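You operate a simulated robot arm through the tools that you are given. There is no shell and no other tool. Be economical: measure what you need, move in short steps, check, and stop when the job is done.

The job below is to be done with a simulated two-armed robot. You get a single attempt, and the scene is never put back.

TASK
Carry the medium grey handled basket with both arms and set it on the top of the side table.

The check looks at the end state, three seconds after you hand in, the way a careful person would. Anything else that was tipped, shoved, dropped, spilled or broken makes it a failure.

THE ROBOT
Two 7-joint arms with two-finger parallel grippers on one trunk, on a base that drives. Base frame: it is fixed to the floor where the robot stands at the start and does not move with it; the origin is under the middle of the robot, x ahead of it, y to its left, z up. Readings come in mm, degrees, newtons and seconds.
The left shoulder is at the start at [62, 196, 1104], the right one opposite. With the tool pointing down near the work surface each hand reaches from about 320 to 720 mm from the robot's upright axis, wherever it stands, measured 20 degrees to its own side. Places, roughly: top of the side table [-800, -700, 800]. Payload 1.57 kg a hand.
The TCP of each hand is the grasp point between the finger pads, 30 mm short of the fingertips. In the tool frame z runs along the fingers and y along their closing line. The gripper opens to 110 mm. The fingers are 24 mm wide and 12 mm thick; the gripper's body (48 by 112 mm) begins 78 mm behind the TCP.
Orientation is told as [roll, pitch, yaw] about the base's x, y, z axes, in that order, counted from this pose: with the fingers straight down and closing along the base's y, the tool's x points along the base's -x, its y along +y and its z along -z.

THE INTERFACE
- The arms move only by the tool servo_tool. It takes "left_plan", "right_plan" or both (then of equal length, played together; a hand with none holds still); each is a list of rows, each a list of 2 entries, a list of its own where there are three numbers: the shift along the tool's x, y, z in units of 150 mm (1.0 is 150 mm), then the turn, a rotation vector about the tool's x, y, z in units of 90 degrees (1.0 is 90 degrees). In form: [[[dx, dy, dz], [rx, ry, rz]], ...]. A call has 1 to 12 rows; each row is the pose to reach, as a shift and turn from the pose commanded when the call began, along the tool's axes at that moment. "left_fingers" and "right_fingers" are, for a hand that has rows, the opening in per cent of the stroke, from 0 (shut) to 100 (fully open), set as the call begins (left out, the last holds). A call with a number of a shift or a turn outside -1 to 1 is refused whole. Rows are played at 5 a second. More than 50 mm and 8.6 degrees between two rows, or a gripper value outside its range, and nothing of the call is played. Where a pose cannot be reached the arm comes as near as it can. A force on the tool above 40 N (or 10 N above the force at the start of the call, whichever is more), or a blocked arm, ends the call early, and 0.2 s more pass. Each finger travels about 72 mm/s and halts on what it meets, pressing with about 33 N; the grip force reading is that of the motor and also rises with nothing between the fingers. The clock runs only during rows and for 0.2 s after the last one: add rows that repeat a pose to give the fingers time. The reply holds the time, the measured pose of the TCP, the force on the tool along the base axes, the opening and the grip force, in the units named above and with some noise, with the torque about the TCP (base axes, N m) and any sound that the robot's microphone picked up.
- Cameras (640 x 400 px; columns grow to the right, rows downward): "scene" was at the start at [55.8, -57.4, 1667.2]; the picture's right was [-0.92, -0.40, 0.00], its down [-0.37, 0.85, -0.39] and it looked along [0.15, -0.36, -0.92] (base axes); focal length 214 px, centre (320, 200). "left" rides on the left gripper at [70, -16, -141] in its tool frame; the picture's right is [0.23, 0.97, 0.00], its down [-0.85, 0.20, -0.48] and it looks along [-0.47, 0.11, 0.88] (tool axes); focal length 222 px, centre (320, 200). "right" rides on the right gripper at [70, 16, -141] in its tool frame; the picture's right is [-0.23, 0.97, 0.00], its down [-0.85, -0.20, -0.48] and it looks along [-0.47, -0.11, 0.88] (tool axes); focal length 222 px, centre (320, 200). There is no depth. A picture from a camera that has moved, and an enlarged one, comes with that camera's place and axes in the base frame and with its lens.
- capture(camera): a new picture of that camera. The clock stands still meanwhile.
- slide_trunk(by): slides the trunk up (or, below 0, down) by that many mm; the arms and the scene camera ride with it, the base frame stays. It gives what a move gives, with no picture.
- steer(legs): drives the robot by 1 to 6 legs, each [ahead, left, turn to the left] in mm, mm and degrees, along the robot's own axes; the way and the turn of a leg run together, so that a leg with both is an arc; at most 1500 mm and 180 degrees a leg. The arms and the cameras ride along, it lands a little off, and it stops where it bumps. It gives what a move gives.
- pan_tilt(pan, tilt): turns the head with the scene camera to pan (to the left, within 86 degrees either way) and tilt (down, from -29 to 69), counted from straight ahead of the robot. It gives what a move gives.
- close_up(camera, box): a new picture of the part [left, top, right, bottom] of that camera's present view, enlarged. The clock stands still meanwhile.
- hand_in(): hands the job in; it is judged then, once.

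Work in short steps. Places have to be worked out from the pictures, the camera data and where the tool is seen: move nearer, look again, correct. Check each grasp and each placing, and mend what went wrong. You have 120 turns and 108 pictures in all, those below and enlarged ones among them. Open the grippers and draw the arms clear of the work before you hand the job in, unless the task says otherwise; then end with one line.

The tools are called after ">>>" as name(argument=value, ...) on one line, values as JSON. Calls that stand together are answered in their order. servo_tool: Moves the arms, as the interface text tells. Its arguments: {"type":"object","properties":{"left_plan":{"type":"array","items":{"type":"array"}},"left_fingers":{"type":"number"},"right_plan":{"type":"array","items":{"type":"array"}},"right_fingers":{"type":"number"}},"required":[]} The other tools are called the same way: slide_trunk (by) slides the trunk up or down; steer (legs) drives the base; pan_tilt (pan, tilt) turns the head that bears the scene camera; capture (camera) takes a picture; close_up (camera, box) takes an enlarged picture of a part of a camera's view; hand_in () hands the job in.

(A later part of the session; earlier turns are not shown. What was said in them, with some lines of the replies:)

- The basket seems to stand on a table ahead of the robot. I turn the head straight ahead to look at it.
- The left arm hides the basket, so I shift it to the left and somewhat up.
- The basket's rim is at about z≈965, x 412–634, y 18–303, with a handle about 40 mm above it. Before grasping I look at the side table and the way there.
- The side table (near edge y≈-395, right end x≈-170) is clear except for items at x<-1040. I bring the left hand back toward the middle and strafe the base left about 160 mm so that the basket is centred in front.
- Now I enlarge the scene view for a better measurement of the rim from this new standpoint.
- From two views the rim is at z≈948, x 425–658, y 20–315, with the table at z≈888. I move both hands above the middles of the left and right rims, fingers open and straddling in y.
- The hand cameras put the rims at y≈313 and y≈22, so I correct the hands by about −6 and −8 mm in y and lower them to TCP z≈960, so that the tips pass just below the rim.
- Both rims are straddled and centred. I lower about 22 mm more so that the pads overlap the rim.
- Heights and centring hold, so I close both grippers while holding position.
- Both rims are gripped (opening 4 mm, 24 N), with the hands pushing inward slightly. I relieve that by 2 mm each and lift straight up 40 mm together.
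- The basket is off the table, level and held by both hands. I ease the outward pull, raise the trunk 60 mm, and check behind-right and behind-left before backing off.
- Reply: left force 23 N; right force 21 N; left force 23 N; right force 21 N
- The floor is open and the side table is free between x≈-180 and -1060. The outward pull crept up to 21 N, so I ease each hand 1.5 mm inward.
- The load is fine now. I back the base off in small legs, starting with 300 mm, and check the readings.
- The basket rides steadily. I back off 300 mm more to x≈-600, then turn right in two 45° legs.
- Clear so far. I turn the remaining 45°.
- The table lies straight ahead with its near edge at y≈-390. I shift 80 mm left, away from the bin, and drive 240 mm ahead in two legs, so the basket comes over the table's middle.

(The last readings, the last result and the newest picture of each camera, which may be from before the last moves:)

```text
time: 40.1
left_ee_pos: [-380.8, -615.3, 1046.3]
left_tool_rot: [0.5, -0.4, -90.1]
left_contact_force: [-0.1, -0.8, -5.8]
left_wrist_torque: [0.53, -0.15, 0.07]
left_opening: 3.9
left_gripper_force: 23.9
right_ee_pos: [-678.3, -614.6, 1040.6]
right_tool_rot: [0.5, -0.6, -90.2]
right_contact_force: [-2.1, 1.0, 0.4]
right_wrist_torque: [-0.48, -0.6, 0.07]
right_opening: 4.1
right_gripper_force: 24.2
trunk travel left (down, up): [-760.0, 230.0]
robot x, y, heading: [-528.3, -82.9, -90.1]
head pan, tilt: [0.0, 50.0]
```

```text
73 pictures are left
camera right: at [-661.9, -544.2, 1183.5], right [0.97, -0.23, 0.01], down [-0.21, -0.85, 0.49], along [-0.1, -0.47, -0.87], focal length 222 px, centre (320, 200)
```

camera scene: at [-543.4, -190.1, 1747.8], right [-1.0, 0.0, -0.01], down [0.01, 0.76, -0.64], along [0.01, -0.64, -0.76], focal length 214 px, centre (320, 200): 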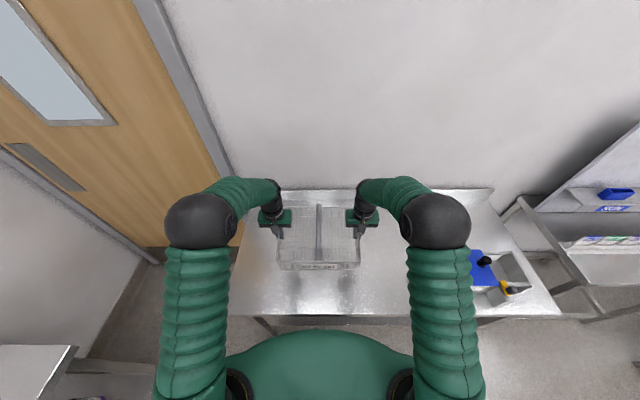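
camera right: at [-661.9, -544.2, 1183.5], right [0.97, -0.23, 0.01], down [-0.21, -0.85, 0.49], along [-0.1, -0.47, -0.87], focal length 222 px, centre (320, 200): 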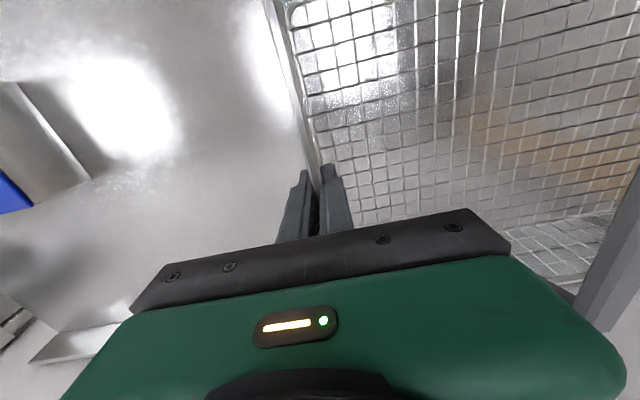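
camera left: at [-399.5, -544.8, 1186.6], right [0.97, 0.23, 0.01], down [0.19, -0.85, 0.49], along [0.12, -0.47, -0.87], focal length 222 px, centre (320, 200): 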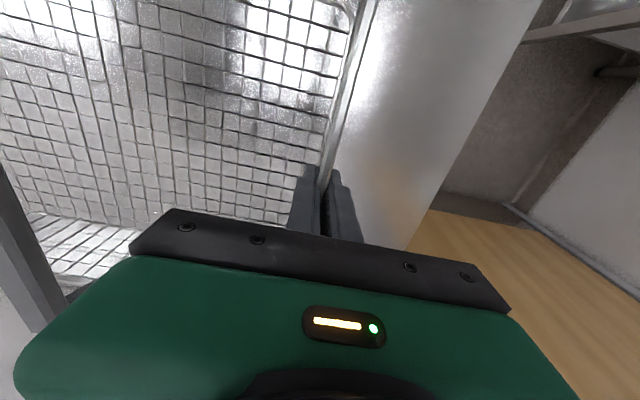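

The basket is over the clear middle of the table and well inside its edges. I lower the trunk by 130 mm and re-measure.

>>> slide_trunk(by=-130)

>>> capture(camera="scene")

>>> close_up(camera="scene", box=[220, 180, 420, 305])

```text
time: 41.6
left_ee_pos: [-374.2, -618.0, 913.1]
left_tool_rot: [0.3, -0.3, -90.1]
left_contact_force: [-0.2, -2.2, -4.5]
left_wrist_torque: [0.37, -0.05, 0.12]
left_opening: 3.8
left_gripper_force: 24.7
right_ee_pos: [-670.6, -620.0, 911.0]
right_tool_rot: [-0.1, -0.4, -90.1]
right_contact_force: [-1.5, 1.4, -0.2]
right_wrist_torque: [-0.34, -0.66, 0.21]
right_opening: 3.9
right_gripper_force: 24.4
trunk travel left (down, up): [-630.0, 360.0]
robot x, y, heading: [-524.1, -85.0, -89.8]
head pan, tilt: [0.0, 50.0]
```

```text
72 pictures are left
camera scene: at [-527.7, -199.2, 1617.3], right [-1.0, 0.0, 0.0], down [0.0, 0.77, -0.64], along [0.0, -0.64, -0.77], focal length 214 px, centre (320, 200)
```

scene: 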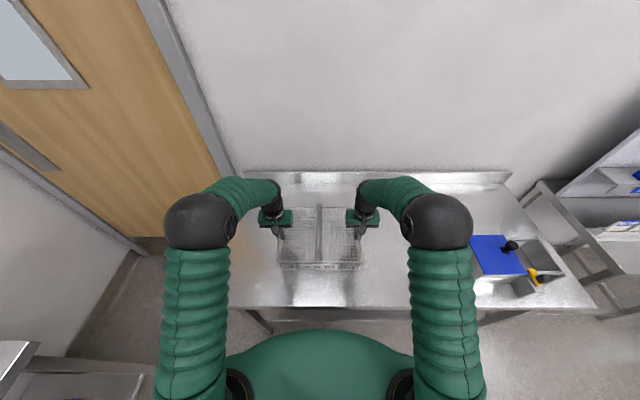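

```text
3.20 times, centred on (320, 242) of scene
camera zoom: at [-527.7, -199.2, 1617.3], right [-1.0, 0.0, 0.0], down [0.0, 0.77, -0.64], along [0.0, -0.64, -0.77], focal length 686 px, centre (320, 64)
```

zoom: 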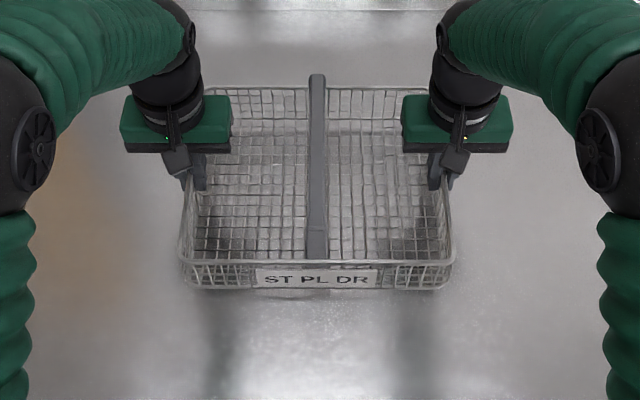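

Everything is level, with the basket's bottom at about z≈862. I lower both hands together with the force-guarded arm moves, first 45 mm.

>>> servo_tool(left_plan=[[[0, 0, 0.06], [0, 0, 0]], [[0, 0, 0.12], [0, 0, 0]], [[0, 0, 0.18], [0, 0, 0]], [[0, 0, 0.24], [0, 0, 0]], [[0, 0, 0.3], [0, 0, 0]], [[0, 0, 0.3], [0, 0, 0]]], right_plan=[[[0, 0, 0.06], [0, 0, 0]], [[0, 0, 0.12], [0, 0, 0]], [[0, 0, 0.18], [0, 0, 0]], [[0, 0, 0.24], [0, 0, 0]], [[0, 0, 0.3], [0, 0, 0]], [[0, 0, 0.3], [0, 0, 0]]])

>>> close_up(camera="scene", box=[220, 180, 420, 305])

```text
time: 42.8
left_ee_pos: [-369.1, -616.0, 878.4]
left_tool_rot: [0.0, -0.9, -90.2]
left_contact_force: [-0.5, 7.0, 23.5]
left_wrist_torque: [-0.19, 0.21, -0.41]
left_opening: 3.8
left_gripper_force: 24.0
right_ee_pos: [-665.0, -615.8, 878.4]
right_tool_rot: [0.0, -1.2, -90.0]
right_contact_force: [3.2, 6.9, 19.0]
right_wrist_torque: [-0.02, -0.89, 0.12]
right_opening: 3.9
right_gripper_force: 25.1
trunk travel left (down, up): [-630.0, 360.0]
robot x, y, heading: [-522.7, -81.8, -89.9]
head pan, tilt: [0.0, 50.0]
stopped in row 5 (left hand): the force on the tool passed its limit at 49 N (the readings are from after the stop); the commanded pose is now the measured one
```

```text
3.20 times, centred on (320, 242) of scene
camera zoom: at [-522.9, -186.3, 1618.0], right [-1.0, 0.0, 0.0], down [0.0, 0.76, -0.65], along [0.0, -0.65, -0.76], focal length 686 px, centre (320, 64)
```

zoom: 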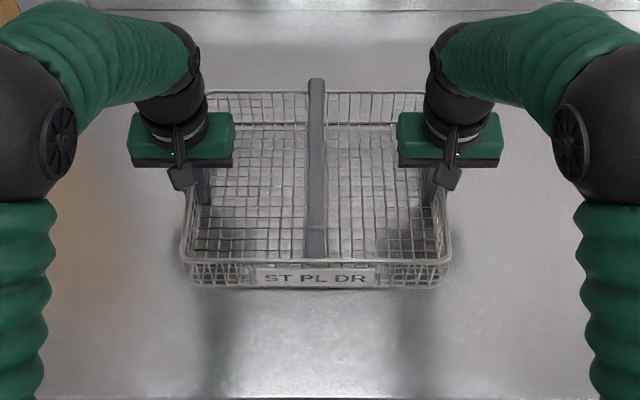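

Contact was felt on both hands evenly, so the basket is standing on the table top. I relax the press by 2 mm and open both grippers.

>>> servo_tool(left_plan=[[[0, 0, -0.013], [0, 0, 0]], [[0, 0, -0.013], [0, 0, 0]]], right_plan=[[[0, 0, -0.013], [0, 0, 0]], [[0, 0, -0.013], [0, 0, 0]]])

>>> servo_tool(left_plan=[[[0, 0, 0], [0, 0, 0]], [[0, 0, 0], [0, 0, 0]], [[0, 0, 0], [0, 0, 0]], [[0, 0, 0], [0, 0, 0]]], right_plan=[[[0, 0, 0], [0, 0, 0]], [[0, 0, 0], [0, 0, 0]], [[0, 0, 0], [0, 0, 0]], [[0, 0, 0], [0, 0, 0]]], left_fingers=70, right_fingers=70)

>>> capture(camera="left")

>>> capture(camera="right")

```text
time: 43.4
left_ee_pos: [-371.2, -618.4, 877.0]
left_tool_rot: [0.0, -0.6, -90.1]
left_contact_force: [6.5, 5.7, 6.7]
left_wrist_torque: [-0.52, -0.06, -0.14]
left_opening: 4.0
left_gripper_force: 24.3
right_ee_pos: [-666.1, -618.7, 876.6]
right_tool_rot: [-0.3, -1.0, -90.3]
right_contact_force: [-4.7, 4.4, 16.5]
right_wrist_torque: [-0.6, -1.44, 0.11]
right_opening: 3.9
right_gripper_force: 24.6
trunk travel left (down, up): [-630.0, 360.0]
robot x, y, heading: [-526.3, -84.0, -90.2]
head pan, tilt: [0.0, 50.0]
```

```text
time: 44.4
left_ee_pos: [-372.1, -619.2, 878.8]
left_tool_rot: [0.0, -0.6, -90.2]
left_contact_force: [0.6, -0.1, 0.6]
left_wrist_torque: [-0.01, -0.01, 0.02]
left_opening: 76.8
left_gripper_force: 0.0
right_ee_pos: [-667.2, -619.1, 876.6]
right_tool_rot: [-0.1, -0.8, -90.0]
right_contact_force: [-7.5, -2.3, 19.5]
right_wrist_torque: [0.12, -0.53, 0.02]
right_opening: 70.1
right_gripper_force: 0.0
trunk travel left (down, up): [-630.0, 360.0]
robot x, y, heading: [-528.2, -81.4, -90.0]
head pan, tilt: [0.0, 50.0]
```

```text
69 pictures are left
camera left: at [-388.1, -548.9, 1019.0], right [0.97, 0.23, 0.0], down [0.2, -0.85, 0.49], along [0.11, -0.48, -0.87], focal length 222 px, centre (320, 200)
```

left: 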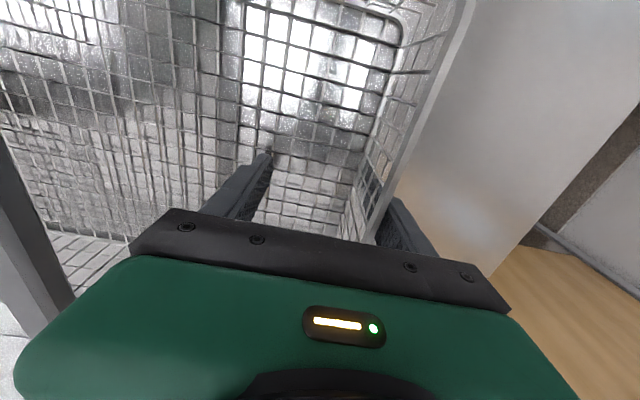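

```text
68 pictures are left
camera right: at [-649.6, -548.0, 1017.6], right [0.97, -0.23, 0.0], down [-0.2, -0.85, 0.49], along [-0.11, -0.48, -0.87], focal length 222 px, centre (320, 200)
```

right: 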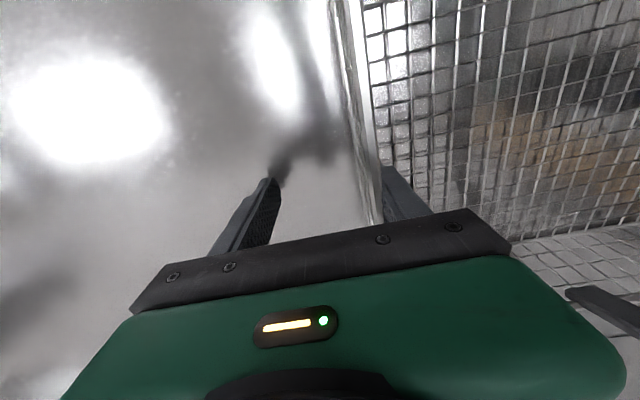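

The basket appears shifted toward the left hand, and the right hand still reads 20 N upward. I look from the scene camera before moving anything.

>>> close_up(camera="scene", box=[220, 180, 420, 305])

>>> close_up(camera="right", box=[240, 60, 480, 240])

>>> close_up(camera="left", box=[220, 60, 480, 250])

```text
3.20 times, centred on (320, 242) of scene
camera zoom: at [-525.3, -194.4, 1617.7], right [-1.0, 0.0, 0.0], down [0.0, 0.77, -0.64], along [0.0, -0.64, -0.77], focal length 686 px, centre (320, 64)
```

zoom: 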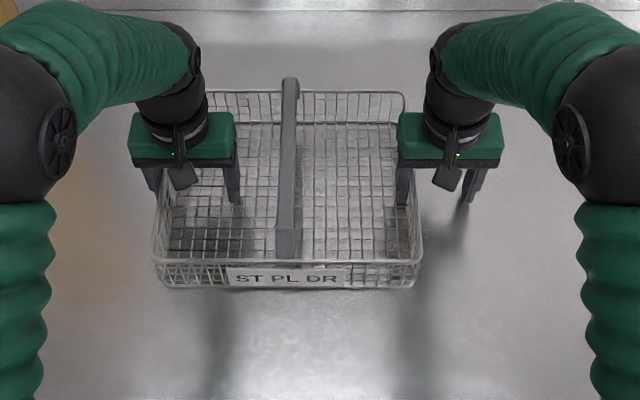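

```text
2.22 times, centred on (360, 150) of right
camera zoom: at [-649.6, -548.0, 1017.6], right [0.97, -0.23, 0.0], down [-0.2, -0.85, 0.49], along [-0.11, -0.48, -0.87], focal length 494 px, centre (231, 311)
```

zoom: 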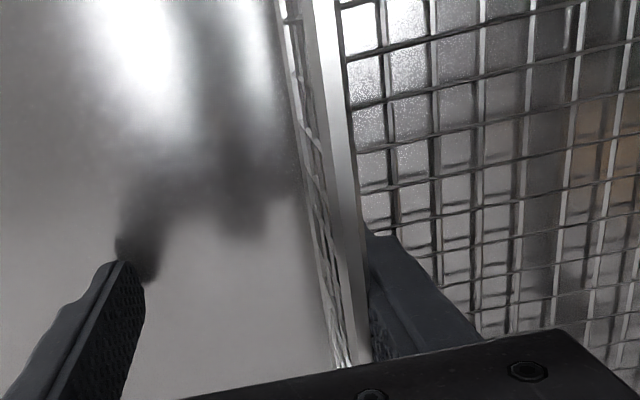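

```text
2.11 times, centred on (350, 155) of left
camera zoom: at [-388.1, -548.9, 1019.0], right [0.97, 0.23, 0.0], down [0.2, -0.85, 0.49], along [0.11, -0.48, -0.87], focal length 468 px, centre (257, 295)
```

zoom: 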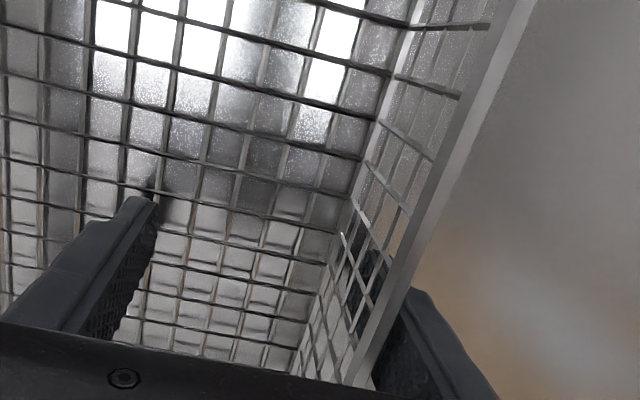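

The basket stands flat, but the right inner fingertip is still pressing down inside it and friction dragged the basket about 30 mm sideways; it is still well on the table. I raise only the right hand 6 mm to unload it.

>>> servo_tool(right_plan=[[[0, 0, -0.02], [0, 0, 0]], [[0, 0, -0.04], [0, 0, 0]], [[0, 0, -0.04], [0, 0, 0]]])

>>> close_up(camera="scene", box=[220, 180, 420, 305])

```text
time: 45.2
left_ee_pos: [-371.1, -621.1, 877.9]
left_tool_rot: [0.0, -0.7, -90.2]
left_contact_force: [-0.1, -0.1, 0.5]
left_wrist_torque: [-0.01, 0.03, -0.01]
left_opening: 77.2
left_gripper_force: 0.1
right_ee_pos: [-665.8, -619.6, 881.1]
right_tool_rot: [-0.1, -0.6, -90.1]
right_contact_force: [-0.3, 0.3, -0.5]
right_wrist_torque: [0.0, -0.01, 0.02]
right_opening: 77.0
right_gripper_force: 0.0
trunk travel left (down, up): [-630.0, 360.0]
robot x, y, heading: [-523.7, -82.4, -90.0]
head pan, tilt: [0.0, 50.0]
```

```text
3.20 times, centred on (320, 242) of scene
camera zoom: at [-523.4, -197.5, 1617.3], right [-1.0, 0.0, 0.0], down [0.0, 0.77, -0.64], along [0.0, -0.64, -0.77], focal length 686 px, centre (320, 64)
```

zoom: 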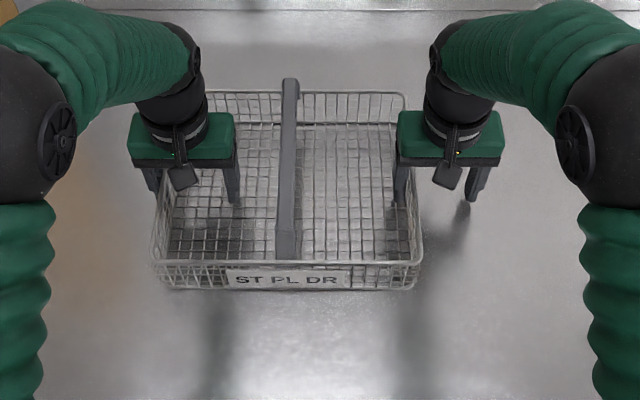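

All forces are gone and the basket is flat. I shift both hands 8 mm toward +x so the fingers stand free of the walls, then raise both about 30 mm.

>>> servo_tool(left_plan=[[[0, 0.05, 0], [0, 0, 0]], [[0, 0.05, -0.07], [0, 0, 0]], [[0, 0.05, -0.14], [0, 0, 0]], [[0, 0.05, -0.2], [0, 0, 0]], [[0, 0.05, -0.2], [0, 0, 0]]], right_plan=[[[0, 0.05, 0], [0, 0, 0]], [[0, 0.05, -0.07], [0, 0, 0]], [[0, 0.05, -0.14], [0, 0, 0]], [[0, 0.05, -0.2], [0, 0, 0]], [[0, 0.05, -0.2], [0, 0, 0]]])

>>> close_up(camera="scene", box=[220, 180, 420, 305])

```text
time: 46.4
left_ee_pos: [-363.2, -618.8, 906.2]
left_tool_rot: [0.1, -0.5, -90.0]
left_contact_force: [-0.2, 0.7, 0.1]
left_wrist_torque: [0.0, 0.0, -0.03]
left_opening: 76.8
left_gripper_force: 0.0
right_ee_pos: [-656.9, -620.9, 911.1]
right_tool_rot: [-0.2, -0.7, -90.2]
right_contact_force: [0.5, -1.1, 1.1]
right_wrist_torque: [0.01, 0.01, -0.01]
right_opening: 77.0
right_gripper_force: 0.0
trunk travel left (down, up): [-630.0, 360.0]
robot x, y, heading: [-523.2, -84.3, -89.6]
head pan, tilt: [0.0, 50.0]
```

```text
3.20 times, centred on (320, 242) of scene
camera zoom: at [-523.2, -197.9, 1617.3], right [-1.0, 0.0, 0.0], down [0.0, 0.77, -0.64], along [0.0, -0.64, -0.77], focal length 686 px, centre (320, 64)
```

zoom: 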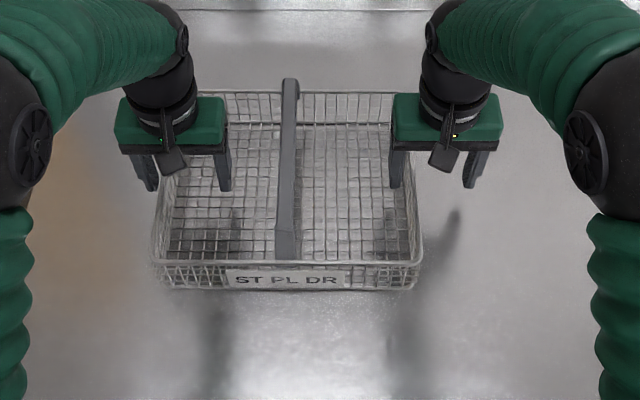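

The hands are rising freely and the basket stays put. I raise them 120 mm more.

>>> servo_tool(left_plan=[[[0, 0, -0.2], [0, 0, 0]], [[0, 0, -0.4], [0, 0, 0]], [[0, 0, -0.6], [0, 0, 0]], [[0, 0, -0.8], [0, 0, 0]], [[0, 0, -0.8], [0, 0, 0]]], right_plan=[[[0, 0, -0.2], [0, 0, 0]], [[0, 0, -0.4], [0, 0, 0]], [[0, 0, -0.6], [0, 0, 0]], [[0, 0, -0.8], [0, 0, 0]], [[0, 0, -0.8], [0, 0, 0]]])

>>> slide_trunk(by=80)

>>> steer(legs=[[-350, 0, 0]])

>>> capture(camera="scene")

>>> close_up(camera="scene", box=[200, 110, 440, 260])

```text
time: 47.6
left_ee_pos: [-364.1, -619.9, 1025.7]
left_tool_rot: [0.0, -0.5, -90.1]
left_contact_force: [0.6, -0.3, 0.3]
left_wrist_torque: [0.02, -0.02, -0.01]
left_opening: 77.3
left_gripper_force: 0.1
right_ee_pos: [-657.1, -618.9, 1030.1]
right_tool_rot: [-0.1, -0.6, -90.1]
right_contact_force: [-0.1, -0.9, 0.3]
right_wrist_torque: [0.02, -0.02, -0.02]
right_opening: 77.1
right_gripper_force: 0.0
trunk travel left (down, up): [-630.0, 360.0]
robot x, y, heading: [-521.0, -83.7, -89.8]
head pan, tilt: [0.0, 50.0]
```

```text
time: 48.8
left_ee_pos: [-364.6, -617.6, 1106.1]
left_tool_rot: [0.0, -0.5, -90.2]
left_contact_force: [0.2, 0.1, 0.0]
left_wrist_torque: [-0.02, 0.0, -0.02]
left_opening: 76.8
left_gripper_force: 0.1
right_ee_pos: [-658.0, -618.0, 1110.5]
right_tool_rot: [-0.1, -0.7, -90.1]
right_contact_force: [-0.3, -0.3, -1.1]
right_wrist_torque: [-0.01, -0.01, 0.02]
right_opening: 77.2
right_gripper_force: 0.0
trunk travel left (down, up): [-710.0, 280.0]
robot x, y, heading: [-521.9, -83.0, -90.0]
head pan, tilt: [0.0, 50.0]
```

```text
time: 51.1
left_ee_pos: [-369.0, -265.8, 1104.6]
left_tool_rot: [0.0, -0.4, -90.6]
left_contact_force: [-0.4, 0.3, -0.1]
left_wrist_torque: [-0.02, 0.03, -0.01]
left_opening: 76.9
left_gripper_force: 0.1
right_ee_pos: [-661.2, -263.9, 1109.4]
right_tool_rot: [-0.2, -0.5, -90.6]
right_contact_force: [0.7, -0.7, -0.5]
right_wrist_torque: [0.0, 0.03, 0.02]
right_opening: 77.0
right_gripper_force: 0.1
trunk travel left (down, up): [-710.0, 280.0]
robot x, y, heading: [-520.4, 272.3, -90.6]
head pan, tilt: [0.0, 50.0]
```

```text
62 pictures are left
camera scene: at [-523.2, 154.8, 1697.1], right [-1.0, 0.01, 0.0], down [0.01, 0.77, -0.64], along [0.0, -0.64, -0.77], focal length 214 px, centre (320, 200)
```

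scene: 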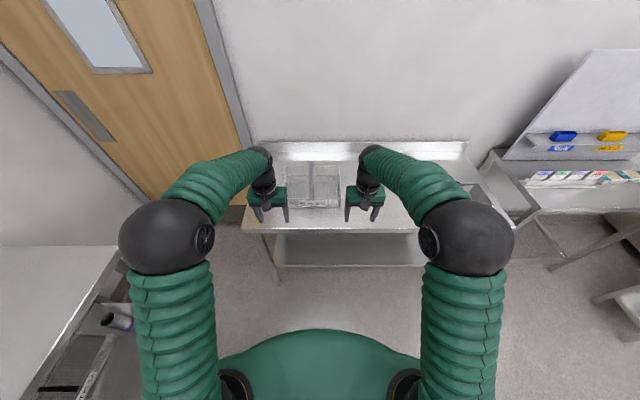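

```text
2.67 times, centred on (320, 185) of scene
camera zoom: at [-523.2, 154.8, 1697.1], right [-1.0, 0.01, 0.0], down [0.01, 0.77, -0.64], along [0.0, -0.64, -0.77], focal length 572 px, centre (320, 240)
```

zoom: 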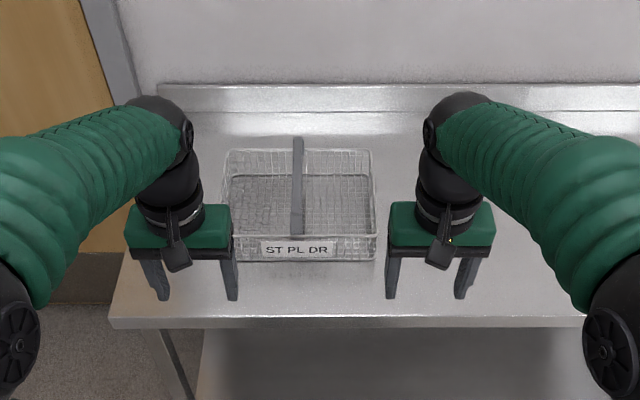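

The basket stands upright and level on the side table, well inside its edges. The hands are open and clear and nothing else was disturbed, so I hand in.

>>> hand_in()

```text
The job is handed in.
```

The basket is on top of the side table, carried there with both arms, upright and well inside the edges. The grippers are open and the arms are clear. On release, a fingertip dragged it about 30 mm sideways across the table top; nothing else was touched.
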